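You operate a simulated robot arm through the tools that you are given. There is no shell and no other tool. Be economical: measure what you need, move in short steps, check, and stop when the job is done.

You are at the controls of a simulated two-armed robot. One attempt, no reset.

TASK
Put the can from the left end of the front desk on the output tray of the black printer. Then take the desk calendar and leave it on the grey tray. Then switch the grey printer power switch off. Then switch the banding machine switch on. Then fetch the tea bag from the top of the small desk and set it on the top of the back desk. Then count the closed signs on the top of the small desk, then put as many of the withdrawal holders from the top of the small desk on the blue tray. Then put one of the glasses from the top of the corner cupboard on the top of the sealing table. Do these in the order given. Set down upright: can, withdrawal holder, glass.

It is judged by the outcome, as a careful person would: the job done as asked, and still so three seconds after it is handed in. It fails if anything else is knocked over, pushed out of place, dropped, spilled or broken.

THE ROBOT
Two 6-joint arms with two-finger parallel grippers on one trunk, on a base that drives. Base frame: it is fixed to the floor where the robot stands at the start and does not move with it; the origin is under the middle of the robot, x ahead of it, y to its left, z up; the surface under the hand at the start is at about z = 75. Units: cm, degrees, N and s.
The left shoulder is at the start at [6, 18.7, 107.2], the right one opposite. With the tool pointing down near the work surface each hand reaches from about 22 to 62 cm from the robot's upright axis, wherever it stands, measured 20 degrees to its own side. Places, roughly: banding machine switch [350, 10, 90]; blue tray [-125, -300, 75]; can [50, 0, 75]; closed sign [-150, -275, 75]; desk calendar [100, 50, 75]; glass (7x7x9 cm) [-240, -430, 80]; grey printer power switch [90, 150, 100]; grey tray [275, -150, 75]; output tray of the black printer (23x24 cm) [-120, 20, 96]; tea bag [-125, -275, 75]; top of the back desk [-140, 70, 80]; top of the sealing table [170, -420, 80]; withdrawal holder [-150, -275, 75]. Payload 1.57 kg a hand.
The TCP of each hand is the grasp point between the finger pads, 3 cm short of the fingertips. In the tool frame z runs along the fingers and y along their closing line. Largest opening 11 cm; finger width 2.4, thickness 1.2; the body of the gripper, 4.8 by 11.2 cm, starts 7.8 cm behind the TCP.
Orientation is told as [roll, pitch, yaw] about the base's x, y, z axes, in that order, counted from this pose: with the fingers straight down and closing along the base's y, the tool's x points along the base's -x, its y along +y and its z along -z.

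THE INTERFACE
- The arms move only by the tool drive_tool. It takes "left_targets", "right_targets" or both (then of equal length, played together; a hand with none holds still); each is text: rows parted by semicolons, each of 7 numbers parted by spaces: the opening, from 0 (shut) to 1 (fully open), then the shift along the tool's x, y, z in cm, then the turn, a rotation vector about the tool's x, y, z in degrees. In form: fingers x y z ax ay az; .... A call has 1 to 10 rows; each row shifts and turns the commanded pose from where the row before left it, along the tool's axes as they then stand. Each row takes 0.2 s and may step no farther than 5 cm and 8.6 degrees from the row before; otherwise, or with a gripper value out of range, the whole call is refused. A pose out of reach is approached as far as the arm can. The call stops where the force on the tool passes 40 N (or 10 N more than at its start, if that is more) or the arm is blocked; 0.2 s more then pass. The fingers move at their own pace (about 15.3 cm/s each) and stop on an object; they squeeze with about 36 N. The grip force told is the motor's: it shows also when the fingers shut on nothing. Time passes only in rows, and 0.2 s behind the last, so rows that do not move let the fingers close. The reply holds the time, the measured pose of the TCP, the force on the tool along the base axes, the opening and the grip force, in the units named above and with some noise, with the torque about the TCP (base axes, N m) and any sound that the robot's microphone picked up.
- Cameras (640 x 400 px; columns grow to the right, rows downward): "scene" is now at [0.85, -1.77, 160.33]; the picture's right is [-0.23, -0.97, 0.00], its down [-0.81, 0.20, -0.55] and it looks along [0.53, -0.13, -0.84] (base axes); focal length 257 px, centre (320, 200). "left" rides on the left gripper at [7, -1.6, -14.1] in its tool frame; the picture's right is [0.23, 0.97, 0.00], its down [-0.86, 0.20, -0.48] and it looks along [-0.47, 0.11, 0.88] (tool axes); focal length 222 px, centre (320, 200). "right" rides on the right gripper at [7, 1.6, -14.1] in its tool frame; the picture's right is [-0.23, 0.97, 0.00], its down [-0.86, -0.20, -0.48] and it looks along [-0.47, -0.11, 0.88] (tool axes); focal length 222 px, centre (320, 200). There is no depth. A picture from a camera that has moved, and an enlarged one, comes with that camera's place and axes in the base frame and with its lens.
- grab_frame(camera): a new picture of that camera. The clock stands still meanwhile.
- move_column(by): slides the trunk up (or, below 0, down) by that many cm; the arms and the scene camera ride with it, the base frame stays. It gives what a move gives, with no picture.
- drive_base(legs): drives the robot by 1 to 6 legs, each [ahead, left, turn to the left] in cm, cm and degrees, along the robot's own axes; the way and the turn of a leg run together, so that a leg with both is an arc; at most 150 cm and 180 degrees a leg. The arms and the cameras ride along, it lands a little off, and it stops where it bumps. It gives what a move gives.
- head_to(pan, tilt): turns the head with the scene camera to pan (to the left, within 86 degrees either way) and tilt (down, from -29 to 69), counted from straight ahead of the robot. It gives what a move gives.
- close_up(camera, box): a new picture of the part [left, top, right, bottom] of that camera's present view, enlarged. The clock stands still meanwhile.
- sign_off(): hands the job in; it is judged then, once.

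Go step by step. Nothing tells you exact positions but the pictures and the camera data: compare them with the known pose of the tool, close in by small moves and look again before you grip or let go. The budget is 207 turns and 210 pictures, counting those below and the enlarged ones. Unless the task says otherwise, let go and move clear before handing in, and close with one line.

The tools are called after ">>>" as name(argument=value, ...) on one line, values as JSON. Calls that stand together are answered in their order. drive_tool: Moves the arms, as the interface text tells. Its arguments: {"type":"object","properties":{"left_targets":{"type":"string"},"right_targets":{"type":"string"}},"required":[]} The other tools are called the same way: move_column (by) slides the trunk up or down; drive_base (legs) drives the base; head_to (pan, tilt) turns the head that bears the scene camera; grab_frame (camera) takes a picture; close_up (camera, box) takes an enlarged picture of a part of a camera's view; sign_off () hands the job in.

At the start:

```text
time_s: 0.0
left_tool_pos: [47.41, 19.94, 97.99]
left_orientation: [0.0, 0.0, 0.2]
left_force: [0.4, 0.3, 0.2]
left_ft_torque: [0.0, -0.02, -0.02]
left_opening: 10.96
left_grasp_force: 0.0
right_tool_pos: [42.56, -26.38, 104.3]
right_orientation: [0.0, -0.1, -0.1]
right_force: [-0.3, 0.0, -0.3]
right_ft_torque: [0.01, 0.0, -0.01]
right_opening: 11.01
right_grasp_force: 0.0
trunk travel left (down, up): [-70.0, 29.0]
robot x, y, heading: [-0.39, 0.31, 0.2]
head pan, tilt: [-13.6, 56.9]
```

scene: 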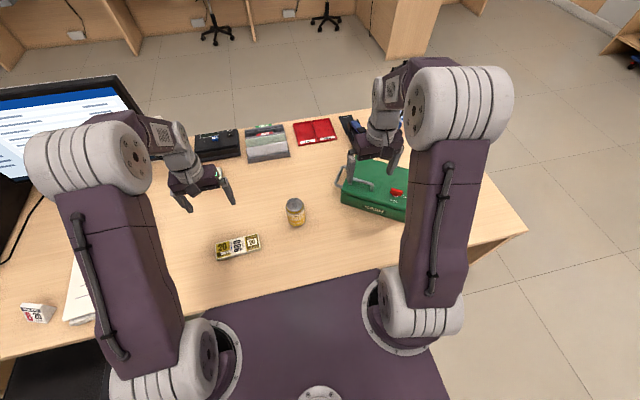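
right: 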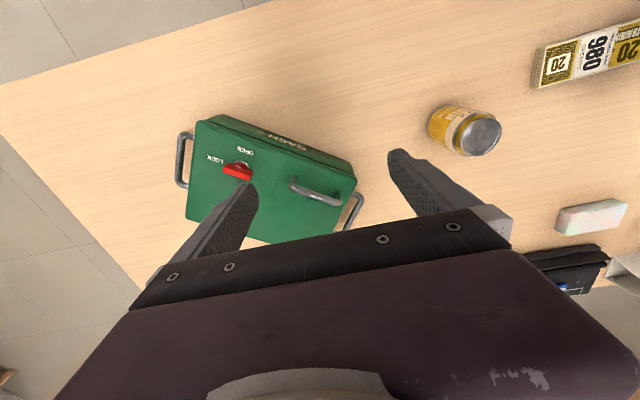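
left: 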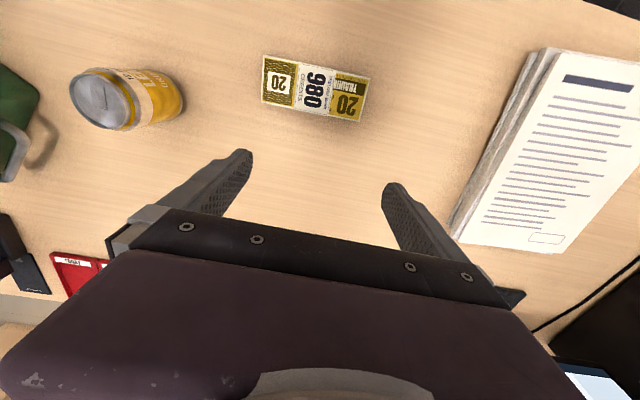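

I see a yellow can at about [47, -4] on the desk in front of me. I'll look around first to learn the layout.

>>> head_to(pan=60, tilt=25)

>>> grab_frame(camera="scene")

>>> head_to(pan=0, tilt=20)

>>> grab_frame(camera="scene")

>>> head_to(pan=-75, tilt=20)

>>> grab_frame(camera="scene")

```text
time_s: 1.5
left_tool_pos: [47.54, 20.02, 97.99]
left_orientation: [0.0, 0.0, 0.2]
left_force: [0.6, 0.3, -0.1]
left_ft_torque: [-0.01, -0.02, 0.01]
left_opening: 11.01
left_grasp_force: 0.0
right_tool_pos: [42.57, -26.54, 104.27]
right_orientation: [0.0, 0.0, 0.0]
right_force: [-0.1, 0.7, -1.0]
right_ft_torque: [-0.03, -0.02, -0.02]
right_opening: 10.97
right_grasp_force: 0.1
trunk travel left (down, up): [-70.0, 29.0]
robot x, y, heading: [-0.39, 0.38, 0.1]
head pan, tilt: [60.0, 25.0]
```

```text
206 pictures are left
camera scene: at [-1.35, 7.85, 164.96], right [0.87, -0.5, 0.0], down [-0.21, -0.37, -0.91], along [0.45, 0.78, -0.42], focal length 257 px, centre (320, 200)
```

scene: 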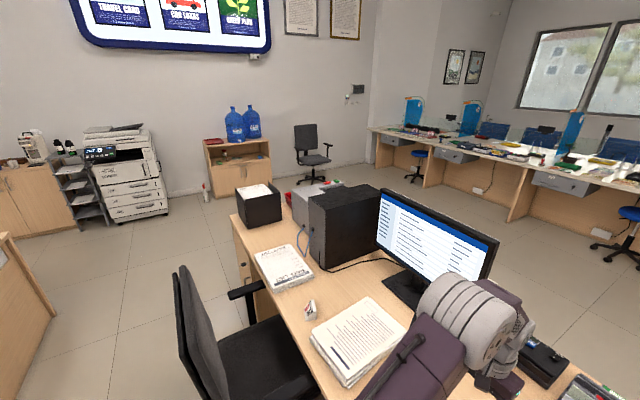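

```text
time_s: 2.8
left_tool_pos: [47.35, 19.85, 97.99]
left_orientation: [-0.1, 0.0, 0.1]
left_force: [-0.4, 0.2, -0.6]
left_ft_torque: [-0.01, 0.0, 0.04]
left_opening: 10.99
left_grasp_force: 0.0
right_tool_pos: [42.56, -26.45, 104.34]
right_orientation: [0.0, -0.1, 0.0]
right_force: [0.8, -0.7, -0.8]
right_ft_torque: [0.02, 0.02, -0.02]
right_opening: 10.99
right_grasp_force: 0.2
trunk travel left (down, up): [-70.0, 29.0]
robot x, y, heading: [0.11, -0.24, 0.1]
head pan, tilt: [0.0, 20.0]
```

```text
205 pictures are left
camera scene: at [3.35, -0.11, 165.77], right [0.0, -1.0, 0.0], down [-0.34, 0.0, -0.94], along [0.94, 0.0, -0.34], focal length 257 px, centre (320, 200)
```

scene: 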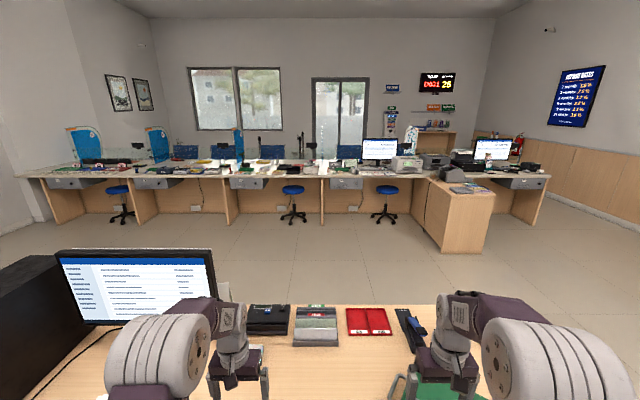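

```text
time_s: 4.2
left_tool_pos: [47.42, 19.92, 97.94]
left_orientation: [-0.1, -0.1, 0.1]
left_force: [0.1, -0.1, 0.7]
left_ft_torque: [0.01, -0.01, -0.01]
left_opening: 10.98
left_grasp_force: 0.0
right_tool_pos: [42.48, -26.35, 104.21]
right_orientation: [0.0, 0.0, 0.0]
right_force: [-0.6, -0.2, 0.5]
right_ft_torque: [0.02, 0.01, -0.03]
right_opening: 10.99
right_grasp_force: 0.1
trunk travel left (down, up): [-70.0, 29.0]
robot x, y, heading: [0.01, -0.01, 0.0]
head pan, tilt: [-75.0, 20.0]
```

```text
204 pictures are left
camera scene: at [-3.54, -9.11, 165.78], right [-0.97, -0.26, 0.0], down [-0.09, 0.33, -0.94], along [0.24, -0.91, -0.34], focal length 257 px, centre (320, 200)
```

scene: 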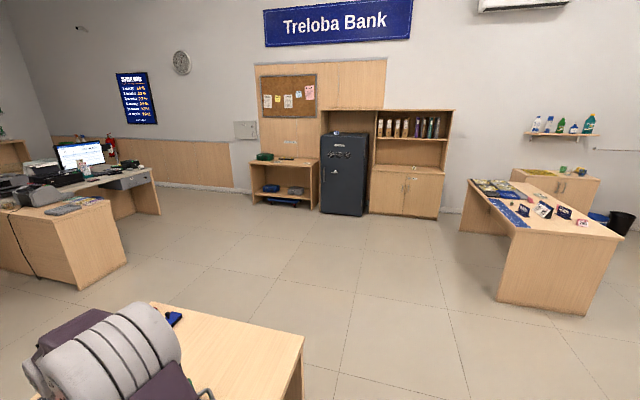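

The can stands upright at about [47.5, -4], 11 cm high. I move the right hand above it.

>>> drive_tool(right_targets="1 -1 4.48 0 0 0 0;1 -1 4.48 0 0 0 0;1 -1 4.48 0 0 0 0;1 -1 4.48 0 0 0 0;1 -1 4.48 0 0 0 0;1 0 0 4 0 0 0;1 0 0 3 0 0 0")

>>> grab_frame(camera="right")

>>> head_to(pan=35, tilt=50)

>>> grab_frame(camera="scene")

```text
time_s: 5.8
left_tool_pos: [47.48, 19.95, 97.91]
left_orientation: [0.1, 0.0, 0.1]
left_force: [0.3, 0.3, -1.2]
left_ft_torque: [0.01, 0.01, 0.03]
left_opening: 10.99
left_grasp_force: 0.0
right_tool_pos: [47.63, -3.84, 97.23]
right_orientation: [0.0, 0.0, 0.0]
right_force: [-0.7, 0.0, -0.3]
right_ft_torque: [-0.01, 0.03, -0.01]
right_opening: 10.99
right_grasp_force: 0.1
trunk travel left (down, up): [-70.0, 29.0]
robot x, y, heading: [-0.08, -0.09, -0.2]
head pan, tilt: [-75.0, 20.0]
```

```text
203 pictures are left
camera right: at [40.62, -2.11, 111.4], right [0.23, 0.97, 0.0], down [0.86, -0.2, 0.48], along [0.47, -0.11, -0.88], focal length 222 px, centre (320, 200)
```

right: 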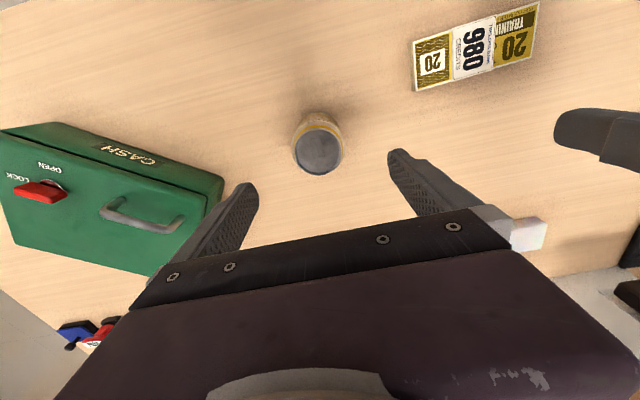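

```text
time_s: 7.7
left_tool_pos: [47.4, 20.0, 97.96]
left_orientation: [0.0, 0.0, 0.0]
left_force: [1.2, -0.1, 0.7]
left_ft_torque: [0.05, 0.02, -0.02]
left_opening: 10.99
left_grasp_force: 0.1
right_tool_pos: [47.75, -3.82, 97.24]
right_orientation: [0.0, 0.0, 0.0]
right_force: [-0.5, 0.1, 0.2]
right_ft_torque: [0.0, -0.01, -0.01]
right_opening: 11.01
right_grasp_force: 0.1
trunk travel left (down, up): [-70.0, 29.0]
robot x, y, heading: [-0.15, 0.02, 0.2]
head pan, tilt: [35.0, 50.0]
```

```text
202 pictures are left
camera scene: at [0.35, 4.3, 161.22], right [0.57, -0.82, 0.0], down [-0.63, -0.44, -0.64], along [0.53, 0.37, -0.77], focal length 257 px, centre (320, 200)
```

scene: 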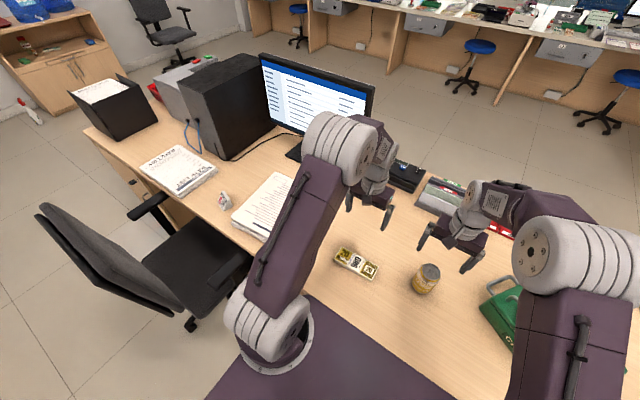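

The can is centred under the right hand. I descend and grip it about 3 cm below its lid.

>>> drive_tool(right_targets="1 0 0 5 0 0 0;1 0 0 5 0 0 0;1 0 0 5 0 0 0;0 0 0 0 0 0 0;0 0 0 0 0 0 0;0 0 0 0 0 0 0;0 0 0 -5 0 0 0;0 0 0 -5 0 0 0;0 0 0 -5 0 0 0")

>>> grab_frame(camera="right")

>>> close_up(camera="scene", box=[120, 130, 420, 320])

```text
time_s: 9.7
left_tool_pos: [47.33, 20.0, 97.95]
left_orientation: [-0.1, -0.1, 0.1]
left_force: [0.0, -0.4, 0.2]
left_ft_torque: [-0.02, 0.03, -0.02]
left_opening: 11.0
left_grasp_force: 0.1
right_tool_pos: [47.39, -4.09, 97.51]
right_orientation: [0.0, 0.0, 0.0]
right_force: [0.1, -0.1, -3.2]
right_ft_torque: [-0.03, 0.0, -0.01]
right_opening: 6.53
right_grasp_force: 35.7
trunk travel left (down, up): [-70.0, 29.0]
robot x, y, heading: [0.13, 0.16, 0.1]
head pan, tilt: [35.0, 50.0]
```

```text
201 pictures are left
camera right: at [40.42, -2.32, 111.65], right [0.23, 0.97, 0.0], down [0.86, -0.2, 0.48], along [0.47, -0.11, -0.88], focal length 222 px, centre (320, 200)
```

right: 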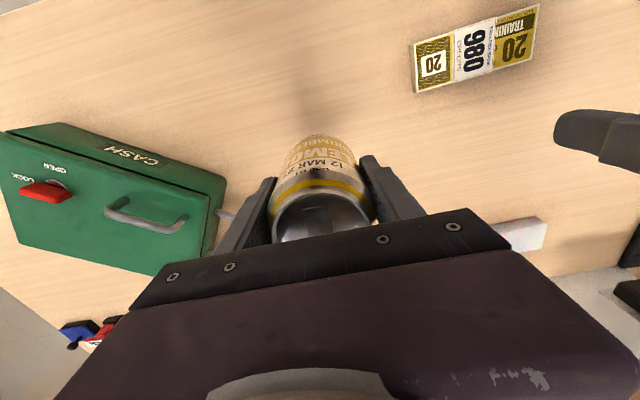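

```text
2.11 times, centred on (270, 225) of scene
camera zoom: at [0.28, 4.3, 161.21], right [0.57, -0.82, 0.0], down [-0.63, -0.44, -0.64], along [0.53, 0.37, -0.77], focal length 542 px, centre (425, 147)
```

zoom: 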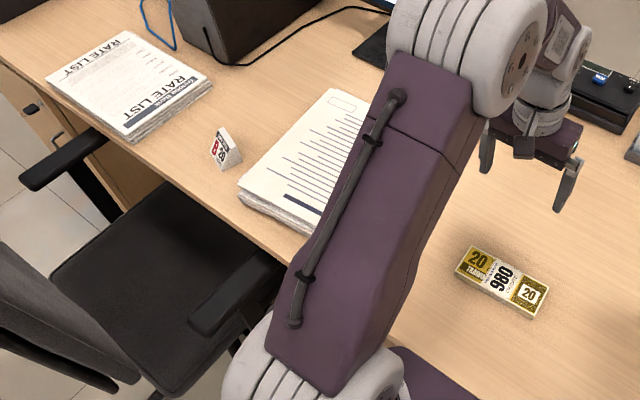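

The can is held. I pull both hands in, raise them, back off a little and turn right to see what is behind.

>>> drive_tool(right_targets="0 4 -3 -4 0 0 0;0 4 -3 -3 0 0 0;0 4 -3 -3 0 0 0;0 3 -3 -2 0 0 0", left_targets="1 4 0 -4 0 0 0;1 4 0 -3 0 0 0;1 4 0 -3 0 0 0;1 3 0 -2 0 0 0")

>>> drive_base(legs=[[-15, 0, 0], [0, 0, -90]])

>>> head_to(pan=-70, tilt=30)

>>> grab_frame(camera="scene")

>>> head_to(pan=-20, tilt=30)

>>> grab_frame(camera="scene")

```text
refused: row 1 steps farther than a row can; nothing moved
```

```text
time_s: 14.8
left_tool_pos: [6.17, -46.78, 97.97]
left_orientation: [-0.1, 0.0, -88.2]
left_force: [0.1, -0.5, -1.1]
left_ft_torque: [-0.04, 0.0, -0.01]
left_opening: 11.02
left_grasp_force: 0.0
right_tool_pos: [-17.66, -47.64, 97.39]
right_orientation: [0.0, -0.1, -88.3]
right_force: [0.1, 0.0, -2.7]
right_ft_torque: [-0.02, -0.01, 0.0]
right_opening: 6.54
right_grasp_force: 36.3
trunk travel left (down, up): [-70.0, 29.0]
robot x, y, heading: [-15.25, 0.03, -88.4]
head pan, tilt: [35.0, 50.0]
```

```text
time_s: 16.7
left_tool_pos: [6.28, -46.79, 97.92]
left_orientation: [0.0, -0.1, -88.2]
left_force: [-0.9, -0.6, -0.1]
left_ft_torque: [0.0, 0.01, 0.02]
left_opening: 10.98
left_grasp_force: 0.1
right_tool_pos: [-17.68, -47.72, 97.38]
right_orientation: [-0.1, 0.0, -88.3]
right_force: [-0.2, 0.0, -2.5]
right_ft_torque: [0.02, -0.04, 0.0]
right_opening: 6.55
right_grasp_force: 35.9
trunk travel left (down, up): [-70.0, 29.0]
robot x, y, heading: [-15.24, 0.34, -88.3]
head pan, tilt: [-70.0, 30.0]
```

```text
199 pictures are left
camera scene: at [-23.61, 2.46, 164.17], right [-0.37, 0.93, 0.0], down [0.46, 0.19, -0.87], along [-0.8, -0.32, -0.5], focal length 257 px, centre (320, 200)
```

scene: 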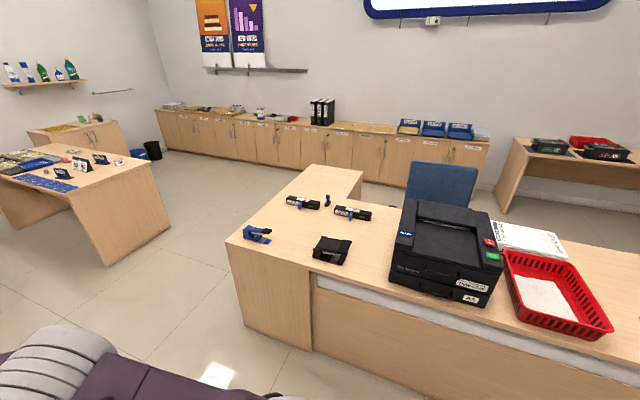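

```text
time_s: 17.8
left_tool_pos: [6.28, -46.78, 98.05]
left_orientation: [-0.1, 0.0, -88.1]
left_force: [-1.1, -0.4, 0.6]
left_ft_torque: [0.03, 0.0, 0.01]
left_opening: 10.99
left_grasp_force: 0.0
right_tool_pos: [-17.78, -47.65, 97.52]
right_orientation: [0.0, 0.0, -88.3]
right_force: [-0.6, -0.7, -3.9]
right_ft_torque: [0.03, 0.0, 0.01]
right_opening: 6.54
right_grasp_force: 36.0
trunk travel left (down, up): [-70.0, 29.0]
robot x, y, heading: [-15.17, -0.54, -88.3]
head pan, tilt: [-20.0, 30.0]
```

```text
198 pictures are left
camera scene: at [-18.06, -2.77, 164.17], right [-0.95, 0.31, 0.0], down [0.16, 0.47, -0.87], along [-0.27, -0.82, -0.5], focal length 257 px, centre (320, 200)
```

scene: 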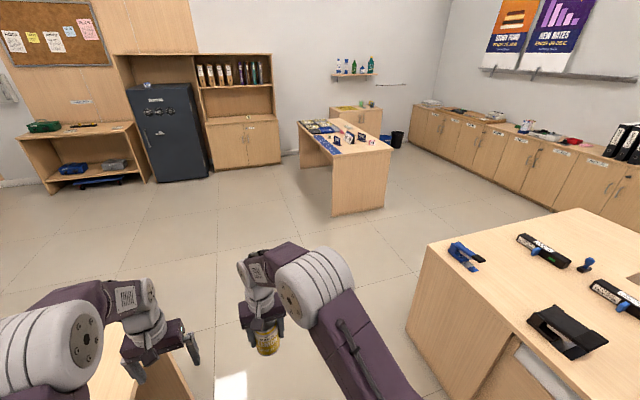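

The black printer sits on the back desk at about [-124, 20], output tray on its top. I look at it in detail.

>>> head_to(pan=-86, tilt=35)

>>> close_up(camera="scene", box=[220, 80, 480, 300])

>>> grab_frame(camera="scene")

```text
time_s: 19.2
left_tool_pos: [6.23, -46.93, 98.01]
left_orientation: [0.0, 0.0, -88.2]
left_force: [0.5, 0.1, 0.2]
left_ft_torque: [0.02, 0.01, -0.02]
left_opening: 10.97
left_grasp_force: 0.0
right_tool_pos: [-17.73, -47.64, 97.44]
right_orientation: [0.0, 0.0, -88.3]
right_force: [-0.5, -0.1, -3.2]
right_ft_torque: [-0.01, -0.03, -0.03]
right_opening: 6.53
right_grasp_force: 36.5
trunk travel left (down, up): [-70.0, 29.0]
robot x, y, heading: [-14.85, 0.03, -88.4]
head pan, tilt: [-85.9, 35.0]
```

```text
1.82 times, centred on (350, 190) of scene
camera zoom: at [-23.97, 4.92, 163.39], right [-0.1, 0.99, 0.0], down [0.57, 0.06, -0.82], along [-0.81, -0.08, -0.57], focal length 468 px, centre (266, 218)
```

zoom: 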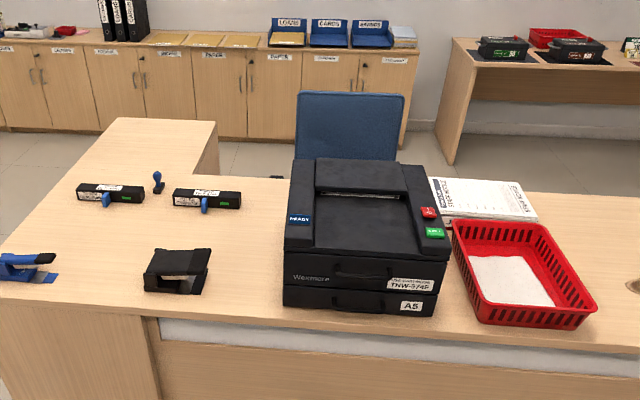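

```text
196 pictures are left
camera scene: at [-23.97, 4.92, 163.39], right [-0.1, 0.99, 0.0], down [0.57, 0.06, -0.82], along [-0.81, -0.08, -0.57], focal length 257 px, centre (320, 200)
```

scene: 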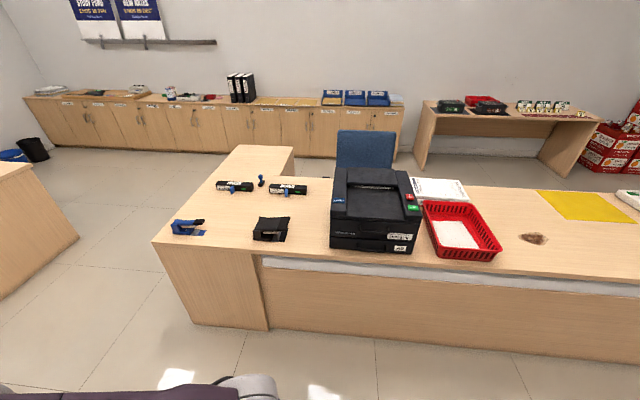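

The tray centre is about [-120, 20, 96]. I raise the trunk, turn to face the back desk and drive up so the tray lies ahead of the right hand.

>>> move_column(by=22)

>>> drive_base(legs=[[0, 0, -91.6], [50, -8, 0]])

>>> head_to(pan=-10, tilt=52)

>>> grab_frame(camera="scene")

>>> grab_frame(camera="right")

```text
time_s: 21.5
left_tool_pos: [6.27, -46.76, 119.98]
left_orientation: [0.0, 0.0, -88.1]
left_force: [-0.1, 0.7, 0.4]
left_ft_torque: [-0.03, 0.0, 0.02]
left_opening: 11.02
left_grasp_force: 0.0
right_tool_pos: [-17.67, -47.65, 119.38]
right_orientation: [0.0, 0.0, -88.3]
right_force: [0.5, 0.0, -3.3]
right_ft_torque: [0.03, -0.02, -0.05]
right_opening: 6.53
right_grasp_force: 36.3
trunk travel left (down, up): [-92.0, 7.0]
robot x, y, heading: [-15.17, 0.16, -88.5]
head pan, tilt: [-85.9, 35.0]
```

```text
time_s: 28.5
left_tool_pos: [-114.16, -11.89, 120.18]
left_orientation: [0.0, -0.1, -179.8]
left_force: [0.1, 0.2, 0.0]
left_ft_torque: [0.01, 0.01, -0.01]
left_opening: 10.98
left_grasp_force: 0.1
right_tool_pos: [-114.37, 12.24, 119.59]
right_orientation: [0.0, 0.1, -179.9]
right_force: [1.1, 0.7, -4.1]
right_ft_torque: [-0.01, 0.02, 0.02]
right_opening: 6.56
right_grasp_force: 36.4
trunk travel left (down, up): [-92.0, 7.0]
robot x, y, heading: [-66.81, 8.17, -180.0]
head pan, tilt: [-85.9, 35.0]
```

```text
time_s: 30.0
left_tool_pos: [-114.25, -11.8, 119.96]
left_orientation: [-0.1, 0.0, -179.8]
left_force: [-0.1, -0.8, 0.2]
left_ft_torque: [0.02, -0.03, 0.0]
left_opening: 11.0
left_grasp_force: 0.1
right_tool_pos: [-114.5, 12.19, 119.37]
right_orientation: [0.0, 0.1, -180.0]
right_force: [-0.1, 0.1, -4.1]
right_ft_torque: [0.04, -0.01, -0.01]
right_opening: 6.54
right_grasp_force: 36.1
trunk travel left (down, up): [-92.0, 7.0]
robot x, y, heading: [-66.79, 7.66, -179.9]
head pan, tilt: [-10.0, 52.0]
```

```text
195 pictures are left
camera scene: at [-68.44, 9.37, 182.95], right [0.17, 0.98, 0.0], down [0.78, -0.14, -0.62], along [-0.61, 0.11, -0.79], focal length 257 px, centre (320, 200)
```

scene: 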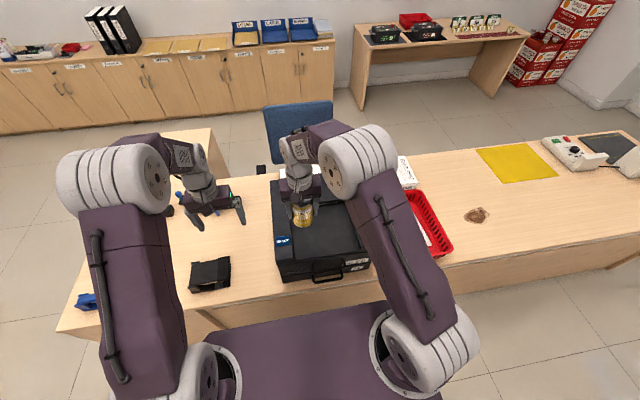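

```text
194 pictures are left
camera right: at [-107.67, 10.62, 133.57], right [-0.23, -0.97, 0.0], down [-0.86, 0.2, 0.48], along [-0.47, 0.11, -0.88], focal length 222 px, centre (320, 200)
```

right: 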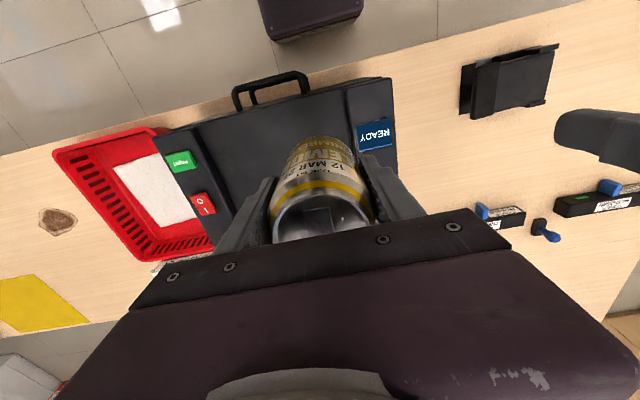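

The tray spans about x -133..-110, y 7..31. I carry the can to its centre and lower most of the way.

>>> drive_tool(right_targets="0 -2 -3.6 0 0 0 0;0 -2 -3.6 0 0 0 0;0 -1.5 0 4 0 0 0;0 0 0 4.5 0 0 0;0 0 0 4 0 0 0;0 0 0 0 0 0 0")

>>> grab_frame(camera="right")

>>> grab_frame(camera="left")

>>> close_up(camera="scene", box=[240, 140, 400, 290])

```text
time_s: 31.4
left_tool_pos: [-114.31, -11.91, 120.04]
left_orientation: [0.0, 0.0, -179.9]
left_force: [0.7, 0.1, -0.7]
left_ft_torque: [-0.01, -0.01, -0.02]
left_opening: 10.99
left_grasp_force: 0.0
right_tool_pos: [-120.16, 19.26, 106.89]
right_orientation: [0.0, 0.0, -179.8]
right_force: [0.4, 0.1, -4.0]
right_ft_torque: [0.0, -0.02, -0.02]
right_opening: 6.52
right_grasp_force: 36.2
trunk travel left (down, up): [-92.0, 7.0]
robot x, y, heading: [-66.98, 8.07, -180.0]
head pan, tilt: [-10.0, 52.0]
```

```text
193 pictures are left
camera right: at [-113.25, 17.84, 120.93], right [-0.23, -0.97, 0.0], down [-0.86, 0.2, 0.48], along [-0.47, 0.11, -0.88], focal length 222 px, centre (320, 200)
```

right: 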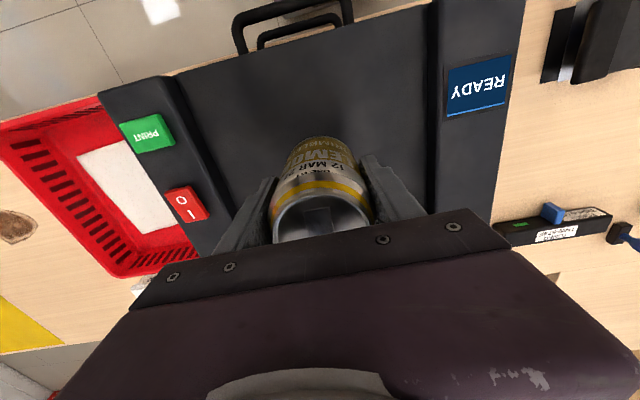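

```text
192 pictures are left
camera left: at [-107.31, -10.17, 134.25], right [0.23, -0.97, 0.0], down [-0.85, -0.2, 0.48], along [-0.47, -0.11, -0.88], focal length 222 px, centre (320, 200)
```

left: 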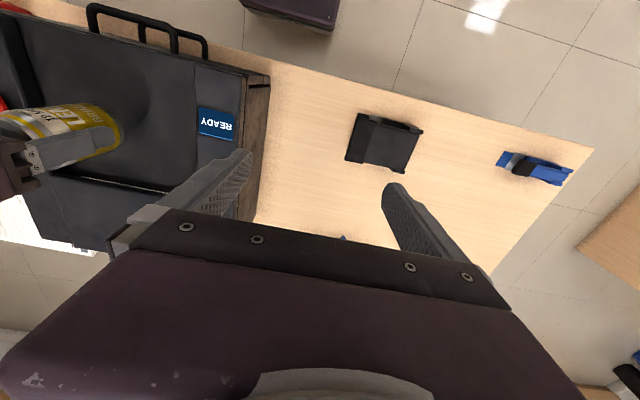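

```text
2.67 times, centred on (320, 215) of scene
camera zoom: at [-68.39, 9.33, 182.95], right [0.17, 0.99, 0.0], down [0.78, -0.14, -0.62], along [-0.61, 0.11, -0.79], focal length 686 px, centre (320, 160)
```

zoom: 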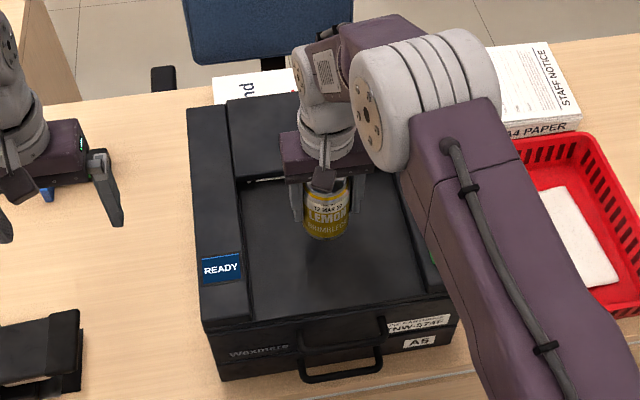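

The can is over the tray, about 3 cm above. I lower it slowly, watching for contact.

>>> drive_tool(right_targets="0 0 0 1 0 0 0;0 0 0 1 0 0 0;0 0 0 0.7 0 0 0;0 0 0 0.4 0 0 0;0 0 0 0 0 0 0")

>>> drive_tool(right_targets="0 0 0 0.3 0 0 0;0 0 0 0 0 0 0")

>>> drive_tool(right_targets="0 0 0 0.3 0 0 0;0 0 0 0 0 0 0")

```text
time_s: 32.6
left_tool_pos: [-114.44, -11.66, 120.01]
left_orientation: [0.0, 0.1, -179.9]
left_force: [-1.0, -0.7, 0.1]
left_ft_torque: [-0.02, -0.03, 0.01]
left_opening: 11.0
left_grasp_force: 0.0
right_tool_pos: [-120.2, 19.28, 103.78]
right_orientation: [0.1, 0.1, -179.9]
right_force: [-0.1, -0.3, -3.2]
right_ft_torque: [0.0, -0.02, 0.01]
right_opening: 6.52
right_grasp_force: 36.3
trunk travel left (down, up): [-92.0, 7.0]
robot x, y, heading: [-67.09, 8.03, -179.9]
head pan, tilt: [-10.0, 52.0]
```

```text
time_s: 33.2
left_tool_pos: [-114.33, -11.82, 119.97]
left_orientation: [0.0, 0.0, -179.8]
left_force: [-0.5, 0.1, -0.1]
left_ft_torque: [-0.03, -0.02, 0.01]
left_opening: 11.01
left_grasp_force: 0.0
right_tool_pos: [-120.02, 19.3, 103.52]
right_orientation: [-0.1, 0.2, -179.9]
right_force: [0.7, -0.5, -4.5]
right_ft_torque: [-0.01, -0.02, 0.01]
right_opening: 6.49
right_grasp_force: 35.8
trunk travel left (down, up): [-92.0, 7.0]
robot x, y, heading: [-67.26, 8.22, -180.1]
head pan, tilt: [-10.0, 52.0]
```

```text
time_s: 33.8
left_tool_pos: [-114.29, -11.85, 119.98]
left_orientation: [0.0, 0.0, -179.8]
left_force: [-0.5, 0.7, -0.1]
left_ft_torque: [-0.02, 0.01, 0.0]
left_opening: 10.97
left_grasp_force: 0.0
right_tool_pos: [-120.0, 19.37, 103.21]
right_orientation: [-0.1, 0.1, -179.8]
right_force: [-1.2, 0.1, -2.9]
right_ft_torque: [0.04, -0.02, -0.03]
right_opening: 6.53
right_grasp_force: 36.0
trunk travel left (down, up): [-92.0, 7.0]
robot x, y, heading: [-66.28, 8.17, -179.9]
head pan, tilt: [-10.0, 52.0]
```

>>> drive_tool(right_targets="0 0 0 0.3 0 0 0;0 0 0 0 0 0 0")

>>> drive_tool(right_targets="0 0 0 0.3 0 0 0;0 0 0 0 0 0 0")

>>> drive_tool(right_targets="0 0 0 0.3 0 0 0;0 0 0 0 0 0 0")

>>> grab_frame(camera="left")

```text
time_s: 34.4
left_tool_pos: [-114.33, -11.81, 119.95]
left_orientation: [0.0, 0.1, -179.8]
left_force: [0.6, -0.1, -0.1]
left_ft_torque: [0.01, 0.04, -0.04]
left_opening: 11.02
left_grasp_force: 0.1
right_tool_pos: [-119.97, 19.26, 102.9]
right_orientation: [0.0, 0.0, -179.7]
right_force: [-0.2, -0.3, -3.0]
right_ft_torque: [0.01, 0.0, 0.0]
right_opening: 6.54
right_grasp_force: 35.9
trunk travel left (down, up): [-92.0, 7.0]
robot x, y, heading: [-67.0, 8.2, -180.0]
head pan, tilt: [-10.0, 52.0]
```

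```text
time_s: 35.0
left_tool_pos: [-114.25, -11.76, 120.07]
left_orientation: [0.0, 0.0, -179.8]
left_force: [0.1, 0.3, -0.1]
left_ft_torque: [0.0, -0.03, -0.02]
left_opening: 10.97
left_grasp_force: 0.1
right_tool_pos: [-119.98, 19.28, 102.71]
right_orientation: [-0.1, -0.1, -179.9]
right_force: [0.2, 0.6, 5.2]
right_ft_torque: [0.05, -0.19, 0.0]
right_opening: 6.54
right_grasp_force: 36.0
trunk travel left (down, up): [-92.0, 7.0]
robot x, y, heading: [-66.56, 8.01, -179.8]
head pan, tilt: [-10.0, 52.0]
```

```text
time_s: 35.6
left_tool_pos: [-114.05, -11.89, 120.12]
left_orientation: [0.0, -0.1, -179.7]
left_force: [-0.4, 0.2, 0.2]
left_ft_torque: [0.03, 0.0, -0.02]
left_opening: 11.01
left_grasp_force: 0.0
right_tool_pos: [-119.97, 19.17, 102.62]
right_orientation: [-0.1, -0.4, -179.9]
right_force: [-4.2, 1.3, 26.9]
right_ft_torque: [-0.21, -0.3, 0.08]
right_opening: 6.54
right_grasp_force: 35.9
trunk travel left (down, up): [-92.0, 7.0]
robot x, y, heading: [-66.94, 8.38, -180.0]
head pan, tilt: [-10.0, 52.0]
```

```text
190 pictures are left
camera left: at [-107.05, -10.2, 134.37], right [0.23, -0.97, 0.0], down [-0.85, -0.2, 0.48], along [-0.47, -0.11, -0.88], focal length 222 px, centre (320, 200)
```

left: 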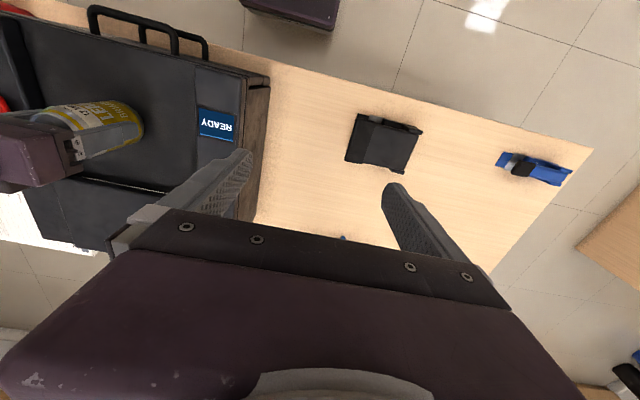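

The can has touched the tray. I release it and rise clear.

>>> drive_tool(right_targets="0 0 0 -0.2 0 0 0;1 0 0 0 0 0 0;1 0 0 0 0 0 0;1 0 0 -4 0 0 0;1 0 0 -4 0 0 0;1 0 0 -4 0 0 0;1 0 0 -4 0 0 0")

>>> grab_frame(camera="right")

```text
time_s: 37.2
left_tool_pos: [-114.22, -11.85, 120.02]
left_orientation: [0.0, 0.0, -179.8]
left_force: [-0.1, -0.7, -0.2]
left_ft_torque: [0.02, 0.0, 0.0]
left_opening: 11.0
left_grasp_force: 0.1
right_tool_pos: [-119.9, 19.36, 118.42]
right_orientation: [0.0, -0.1, -179.9]
right_force: [0.3, -0.9, 0.9]
right_ft_torque: [0.01, 0.0, -0.03]
right_opening: 11.02
right_grasp_force: 0.1
trunk travel left (down, up): [-92.0, 7.0]
robot x, y, heading: [-66.92, 8.26, -179.9]
head pan, tilt: [-10.0, 52.0]
```

```text
189 pictures are left
camera right: at [-112.99, 17.82, 132.55], right [-0.23, -0.97, 0.0], down [-0.86, 0.2, 0.48], along [-0.47, 0.11, -0.88], focal length 222 px, centre (320, 200)
```

right: 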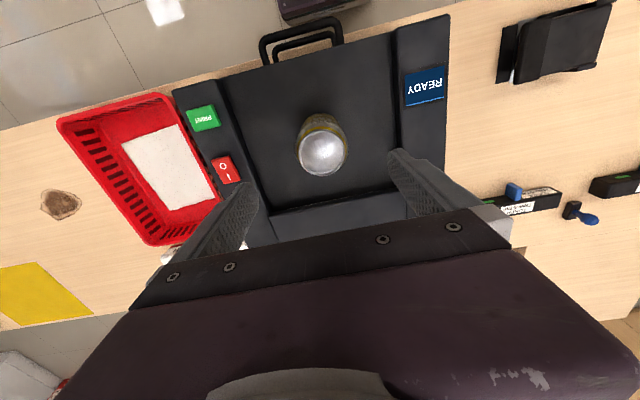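

The can stands on the black printer's tray. Next I go back to the front desk for the calendar, turning round and stopping a bit left of the start.

>>> drive_base(legs=[[-45, 0, 0], [0, 0, 180], [18, 10, 0]])

>>> head_to(pan=45, tilt=45)

>>> grab_frame(camera="scene")

>>> grab_frame(camera="left")

```text
time_s: 48.5
left_tool_pos: [42.43, 38.67, 120.19]
left_orientation: [0.1, -0.2, 0.6]
left_force: [-0.5, 0.5, 0.3]
left_ft_torque: [0.0, 0.0, 0.0]
left_opening: 11.02
left_grasp_force: 0.0
right_tool_pos: [48.29, 7.47, 118.47]
right_orientation: [0.1, -0.2, 0.5]
right_force: [0.4, -0.3, -0.2]
right_ft_torque: [0.06, -0.04, 0.02]
right_opening: 11.0
right_grasp_force: 0.1
trunk travel left (down, up): [-92.0, 7.0]
robot x, y, heading: [-4.46, 18.43, 0.6]
head pan, tilt: [-10.0, 52.0]
```

```text
time_s: 49.7
left_tool_pos: [42.64, 38.72, 120.12]
left_orientation: [0.1, 0.0, 0.7]
left_force: [-0.2, -0.6, 0.6]
left_ft_torque: [-0.01, -0.03, -0.01]
left_opening: 11.03
left_grasp_force: 0.1
right_tool_pos: [48.63, 7.64, 118.37]
right_orientation: [0.0, 0.0, 0.5]
right_force: [-0.1, -0.7, 0.5]
right_ft_torque: [0.01, 0.02, 0.01]
right_opening: 10.99
right_grasp_force: 0.1
trunk travel left (down, up): [-92.0, 7.0]
robot x, y, heading: [-4.39, 18.31, 0.6]
head pan, tilt: [45.0, 45.0]
```

```text
188 pictures are left
camera scene: at [-4.79, 23.91, 183.91], right [0.71, -0.7, 0.0], down [-0.49, -0.5, -0.71], along [0.5, 0.51, -0.71], focal length 257 px, centre (320, 200)
```

scene: 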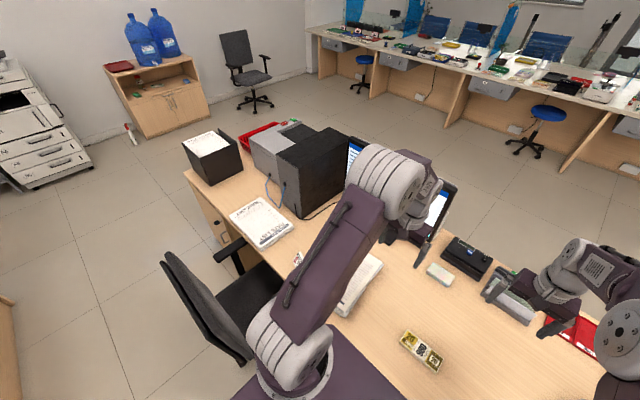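

```text
187 pictures are left
camera left: at [35.75, 37.06, 134.31], right [-0.24, 0.97, 0.0], down [0.85, 0.21, 0.48], along [0.47, 0.12, -0.88], focal length 222 px, centre (320, 200)
```

left: 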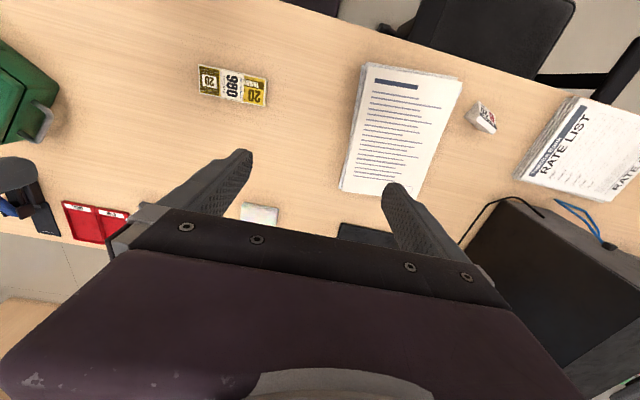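

The little tent calendar stands at about [34.6, 77]. I zoom on it to get its orientation.

>>> close_up(camera="left", box=[430, 80, 530, 150])

>>> close_up(camera="scene", box=[180, 100, 460, 290])

```text
5.71 times, centred on (480, 115) of left
camera zoom: at [35.75, 37.06, 134.31], right [-0.24, 0.97, 0.0], down [0.85, 0.21, 0.48], along [0.47, 0.12, -0.88], focal length 1269 px, centre (-594, 686)
```

zoom: 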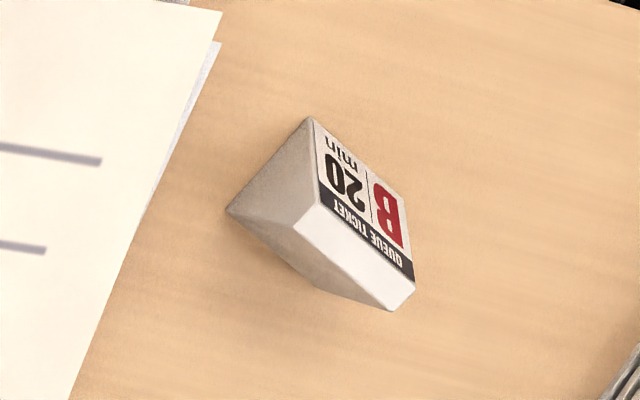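

```text
2.11 times, centred on (320, 195) of scene
camera zoom: at [-4.79, 23.91, 183.91], right [0.71, -0.7, 0.0], down [-0.49, -0.5, -0.71], along [0.5, 0.51, -0.71], focal length 542 px, centre (320, 210)
```

zoom: 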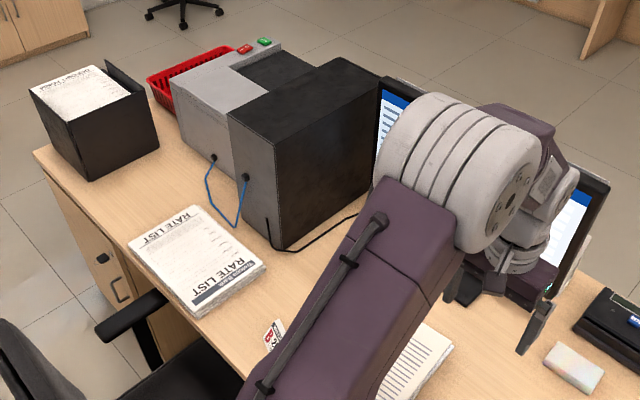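

That piece is a queue ticket, not a calendar. I check the "980" block and the other things on the desk.

>>> close_up(camera="left", box=[180, 50, 290, 120])

>>> head_to(pan=0, tilt=40)

>>> grab_frame(camera="scene")

>>> head_to(pan=0, tilt=10)

>>> close_up(camera="scene", box=[40, 100, 340, 260])

>>> close_up(camera="scene", box=[340, 100, 640, 260])

```text
5.71 times, centred on (235, 85) of left
camera zoom: at [35.75, 37.06, 134.31], right [-0.24, 0.97, 0.0], down [0.85, 0.21, 0.48], along [0.47, 0.12, -0.88], focal length 1269 px, centre (806, 857)
```

zoom: 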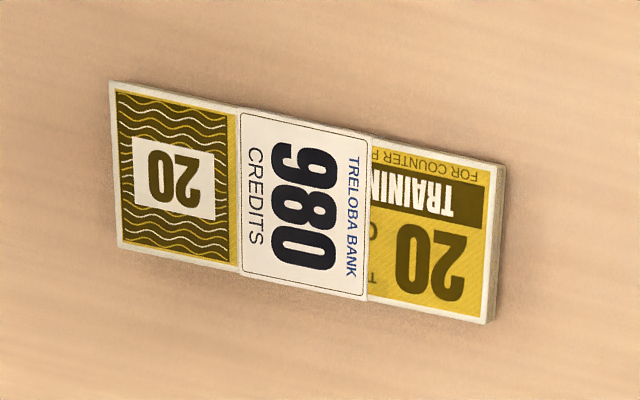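

```text
time_s: 50.8
left_tool_pos: [42.65, 38.9, 119.99]
left_orientation: [0.1, 0.0, 0.6]
left_force: [-0.9, -0.2, -0.1]
left_ft_torque: [-0.03, 0.02, 0.03]
left_opening: 11.0
left_grasp_force: 0.1
right_tool_pos: [48.71, 7.57, 118.36]
right_orientation: [0.1, 0.1, 0.6]
right_force: [-0.5, 0.0, -0.3]
right_ft_torque: [-0.02, 0.02, 0.0]
right_opening: 11.01
right_grasp_force: 0.0
trunk travel left (down, up): [-92.0, 7.0]
robot x, y, heading: [-4.64, 18.57, 0.7]
head pan, tilt: [0.0, 40.0]
```

```text
183 pictures are left
camera scene: at [-1.87, 18.28, 184.63], right [0.01, -1.0, 0.0], down [-0.64, -0.01, -0.77], along [0.77, 0.01, -0.64], focal length 257 px, centre (320, 200)
```

scene: 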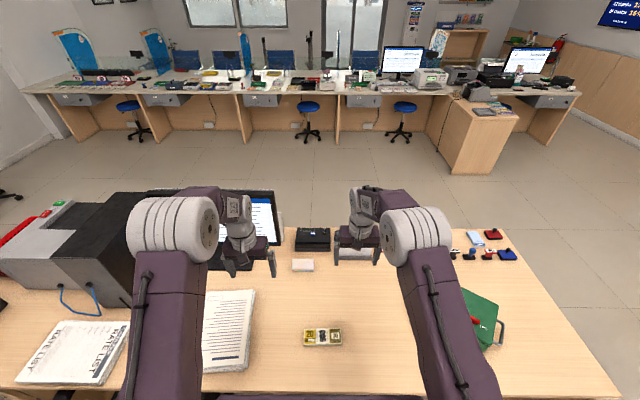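

```text
time_s: 51.8
left_tool_pos: [42.65, 38.81, 119.93]
left_orientation: [0.0, 0.1, 0.7]
left_force: [-0.2, -1.0, 0.6]
left_ft_torque: [0.0, -0.04, 0.01]
left_opening: 10.98
left_grasp_force: 0.0
right_tool_pos: [48.65, 7.6, 118.33]
right_orientation: [0.0, 0.0, 0.5]
right_force: [0.2, 0.2, 0.9]
right_ft_torque: [-0.01, 0.03, 0.02]
right_opening: 11.01
right_grasp_force: 0.0
trunk travel left (down, up): [-92.0, 7.0]
robot x, y, heading: [-4.35, 18.42, 0.6]
head pan, tilt: [0.0, 10.0]
```

```text
2.13 times, centred on (190, 180) of scene
camera zoom: at [-1.07, 18.28, 189.4], right [0.01, -1.0, 0.0], down [-0.17, 0.0, -0.98], along [0.98, 0.01, -0.17], focal length 549 px, centre (597, 243)
```

zoom: 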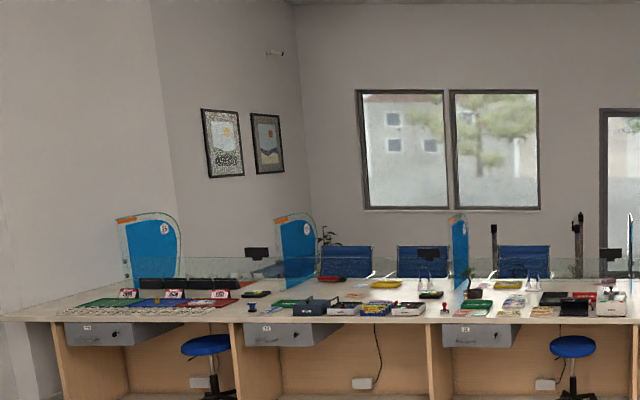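

```text
2.13 times, centred on (490, 180) of scene
camera zoom: at [-1.07, 18.28, 189.4], right [0.01, -1.0, 0.0], down [-0.17, 0.0, -0.98], along [0.98, 0.01, -0.17], focal length 549 px, centre (-43, 243)
```

zoom: 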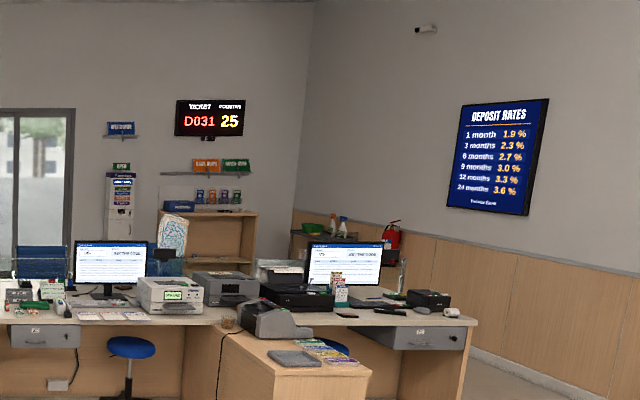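

The "980" block is a note bundle, so the calendar is likely hidden behind the monitor at the desk's far side. I drive round the right end of the desk to look from there.

>>> drive_base(legs=[[-30, 0, 0], [0, -150, 0], [0, -18, 0], [150, 0, 0], [55, 0, 0], [0, 0, 120]])

>>> head_to(pan=0, tilt=30)

>>> grab_frame(camera="scene")

>>> head_to(pan=-86, tilt=30)

>>> grab_frame(camera="scene")

```text
time_s: 76.8
left_tool_pos: [131.86, -113.44, 120.04]
left_orientation: [0.0, 0.0, 122.9]
left_force: [-0.2, -0.1, -0.1]
left_ft_torque: [0.0, -0.01, 0.02]
left_opening: 10.98
left_grasp_force: 0.1
right_tool_pos: [155.13, -91.86, 118.32]
right_orientation: [0.1, 0.0, 122.8]
right_force: [-0.3, 0.0, -0.2]
right_ft_torque: [0.02, 0.0, -0.03]
right_opening: 11.05
right_grasp_force: 0.0
trunk travel left (down, up): [-92.0, 7.0]
robot x, y, heading: [174.16, -142.47, 123.0]
head pan, tilt: [0.0, 10.0]
```

```text
time_s: 77.6
left_tool_pos: [131.91, -113.48, 120.05]
left_orientation: [-0.1, 0.0, 122.9]
left_force: [0.0, 0.1, 1.5]
left_ft_torque: [0.02, 0.01, 0.05]
left_opening: 11.01
left_grasp_force: 0.2
right_tool_pos: [155.19, -91.91, 118.47]
right_orientation: [0.0, 0.0, 122.8]
right_force: [0.1, 0.6, -0.4]
right_ft_torque: [0.01, -0.01, 0.02]
right_opening: 10.98
right_grasp_force: 0.0
trunk travel left (down, up): [-92.0, 7.0]
robot x, y, heading: [174.43, -142.21, 123.0]
head pan, tilt: [0.0, 30.0]
```

```text
180 pictures are left
camera scene: at [172.74, -140.06, 186.18], right [0.84, 0.54, 0.0], down [0.27, -0.42, -0.87], along [-0.47, 0.73, -0.5], focal length 257 px, centre (320, 200)
```

scene: 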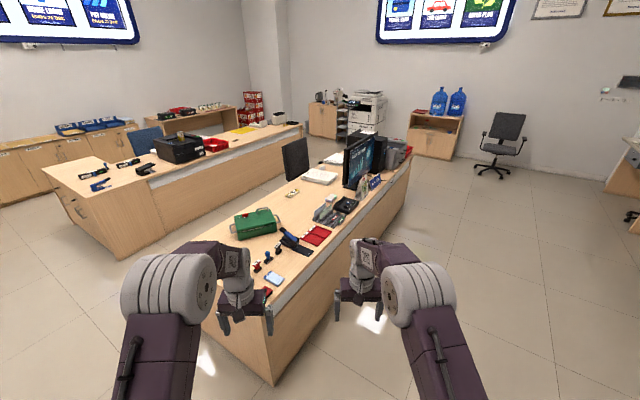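

```text
time_s: 79.2
left_tool_pos: [132.01, -113.41, 119.89]
left_orientation: [0.0, 0.0, 122.9]
left_force: [0.1, -0.3, -0.7]
left_ft_torque: [0.04, 0.01, 0.01]
left_opening: 11.0
left_grasp_force: 0.1
right_tool_pos: [155.09, -91.84, 118.25]
right_orientation: [-0.1, 0.0, 122.9]
right_force: [-0.1, 0.4, 1.1]
right_ft_torque: [0.03, -0.02, 0.01]
right_opening: 11.01
right_grasp_force: 0.1
trunk travel left (down, up): [-92.0, 7.0]
robot x, y, heading: [174.24, -142.48, 122.6]
head pan, tilt: [-85.9, 30.0]
```

```text
179 pictures are left
camera scene: at [184.88, -142.21, 186.17], right [0.6, -0.8, 0.0], down [-0.4, -0.3, -0.87], along [0.69, 0.52, -0.5], focal length 257 px, centre (320, 200)
```

scene: 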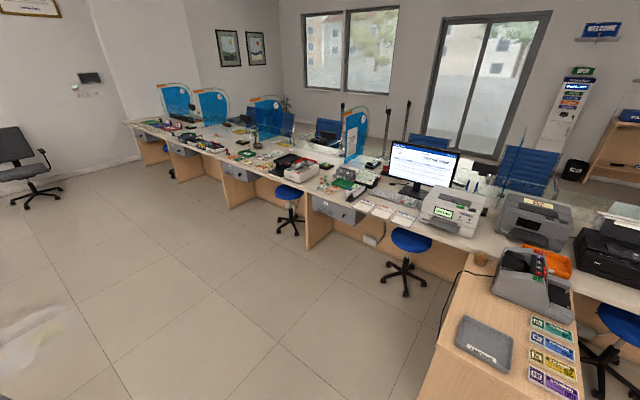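

The space behind the monitor is now visible; I zoom there.

>>> head_to(pan=-10, tilt=25)

>>> close_up(camera="scene", box=[220, 120, 420, 270])

```text
time_s: 80.7
left_tool_pos: [132.02, -113.61, 120.0]
left_orientation: [0.0, 0.0, 123.0]
left_force: [-0.3, 0.6, -0.2]
left_ft_torque: [0.03, 0.02, -0.03]
left_opening: 11.0
left_grasp_force: 0.1
right_tool_pos: [155.08, -92.01, 118.31]
right_orientation: [0.0, 0.0, 122.8]
right_force: [0.7, 0.3, 0.2]
right_ft_torque: [0.03, -0.01, -0.02]
right_opening: 10.97
right_grasp_force: 0.1
trunk travel left (down, up): [-92.0, 7.0]
robot x, y, heading: [174.43, -142.53, 123.2]
head pan, tilt: [-10.0, 25.0]
```

```text
2.67 times, centred on (320, 195) of scene
camera zoom: at [174.08, -139.15, 186.97], right [0.92, 0.39, 0.0], down [0.16, -0.39, -0.91], along [-0.35, 0.84, -0.42], focal length 686 px, centre (320, 213)
```

zoom: 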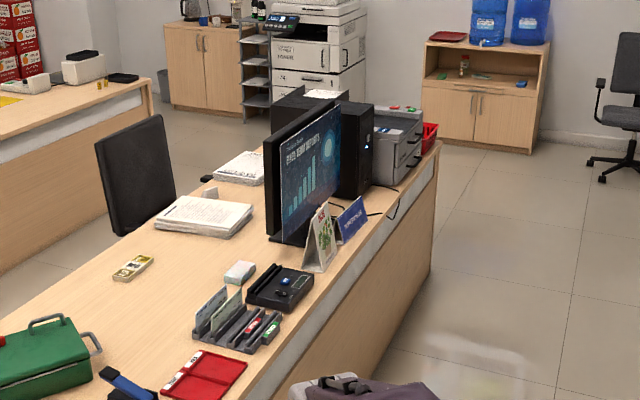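

The desk calendar is a tent card at about [98, 45], beside a blue sign. I drive along the customer side to face it.

>>> drive_base(legs=[[0, 0, 57], [0, -150, 0], [0, -20, 0], [20, 0, 0]])

>>> head_to(pan=-10, tilt=52)

>>> grab_frame(camera="scene")

>>> grab_frame(camera="right")

```text
time_s: 93.0
left_tool_pos: [105.89, 5.1, 120.19]
left_orientation: [0.0, -0.2, -179.2]
left_force: [0.3, -0.4, 0.3]
left_ft_torque: [0.01, 0.06, 0.01]
left_opening: 10.98
left_grasp_force: 0.0
right_tool_pos: [99.76, 36.1, 118.53]
right_orientation: [-0.1, -0.2, -179.2]
right_force: [0.2, 1.1, 0.7]
right_ft_torque: [0.0, 0.04, 0.0]
right_opening: 10.98
right_grasp_force: 0.0
trunk travel left (down, up): [-92.0, 7.0]
robot x, y, heading: [152.66, 25.62, -179.2]
head pan, tilt: [-10.0, 25.0]
```

```text
time_s: 93.9
left_tool_pos: [105.29, 5.07, 120.0]
left_orientation: [-0.1, 0.1, -179.2]
left_force: [0.2, -0.4, -0.2]
left_ft_torque: [-0.01, 0.03, 0.01]
left_opening: 11.01
left_grasp_force: 0.0
right_tool_pos: [99.26, 36.19, 118.27]
right_orientation: [0.0, 0.2, -179.2]
right_force: [0.7, 0.6, -0.2]
right_ft_torque: [0.04, -0.01, -0.02]
right_opening: 11.01
right_grasp_force: 0.1
trunk travel left (down, up): [-92.0, 7.0]
robot x, y, heading: [152.51, 25.88, -179.3]
head pan, tilt: [-10.0, 52.0]
```

```text
177 pictures are left
camera scene: at [150.91, 26.81, 182.95], right [0.16, 0.99, 0.0], down [0.78, -0.13, -0.62], along [-0.61, 0.1, -0.79], focal length 257 px, centre (320, 200)
```

scene: 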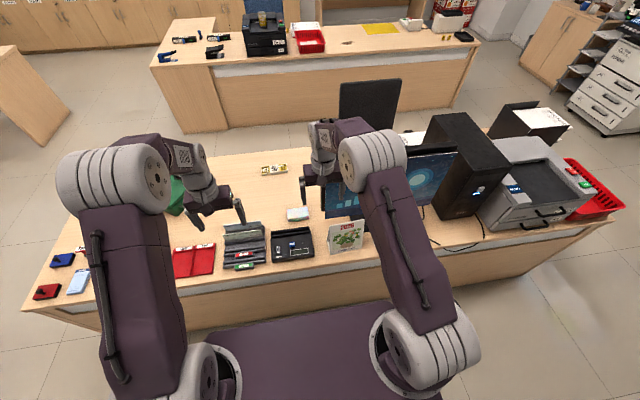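

```text
176 pictures are left
camera right: at [106.14, 34.77, 132.44], right [-0.21, -0.98, 0.0], down [-0.86, 0.19, 0.48], along [-0.47, 0.1, -0.88], focal length 222 px, centre (320, 200)
```

right: 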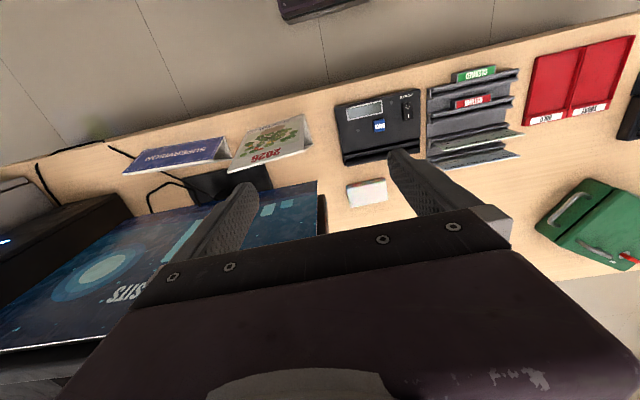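

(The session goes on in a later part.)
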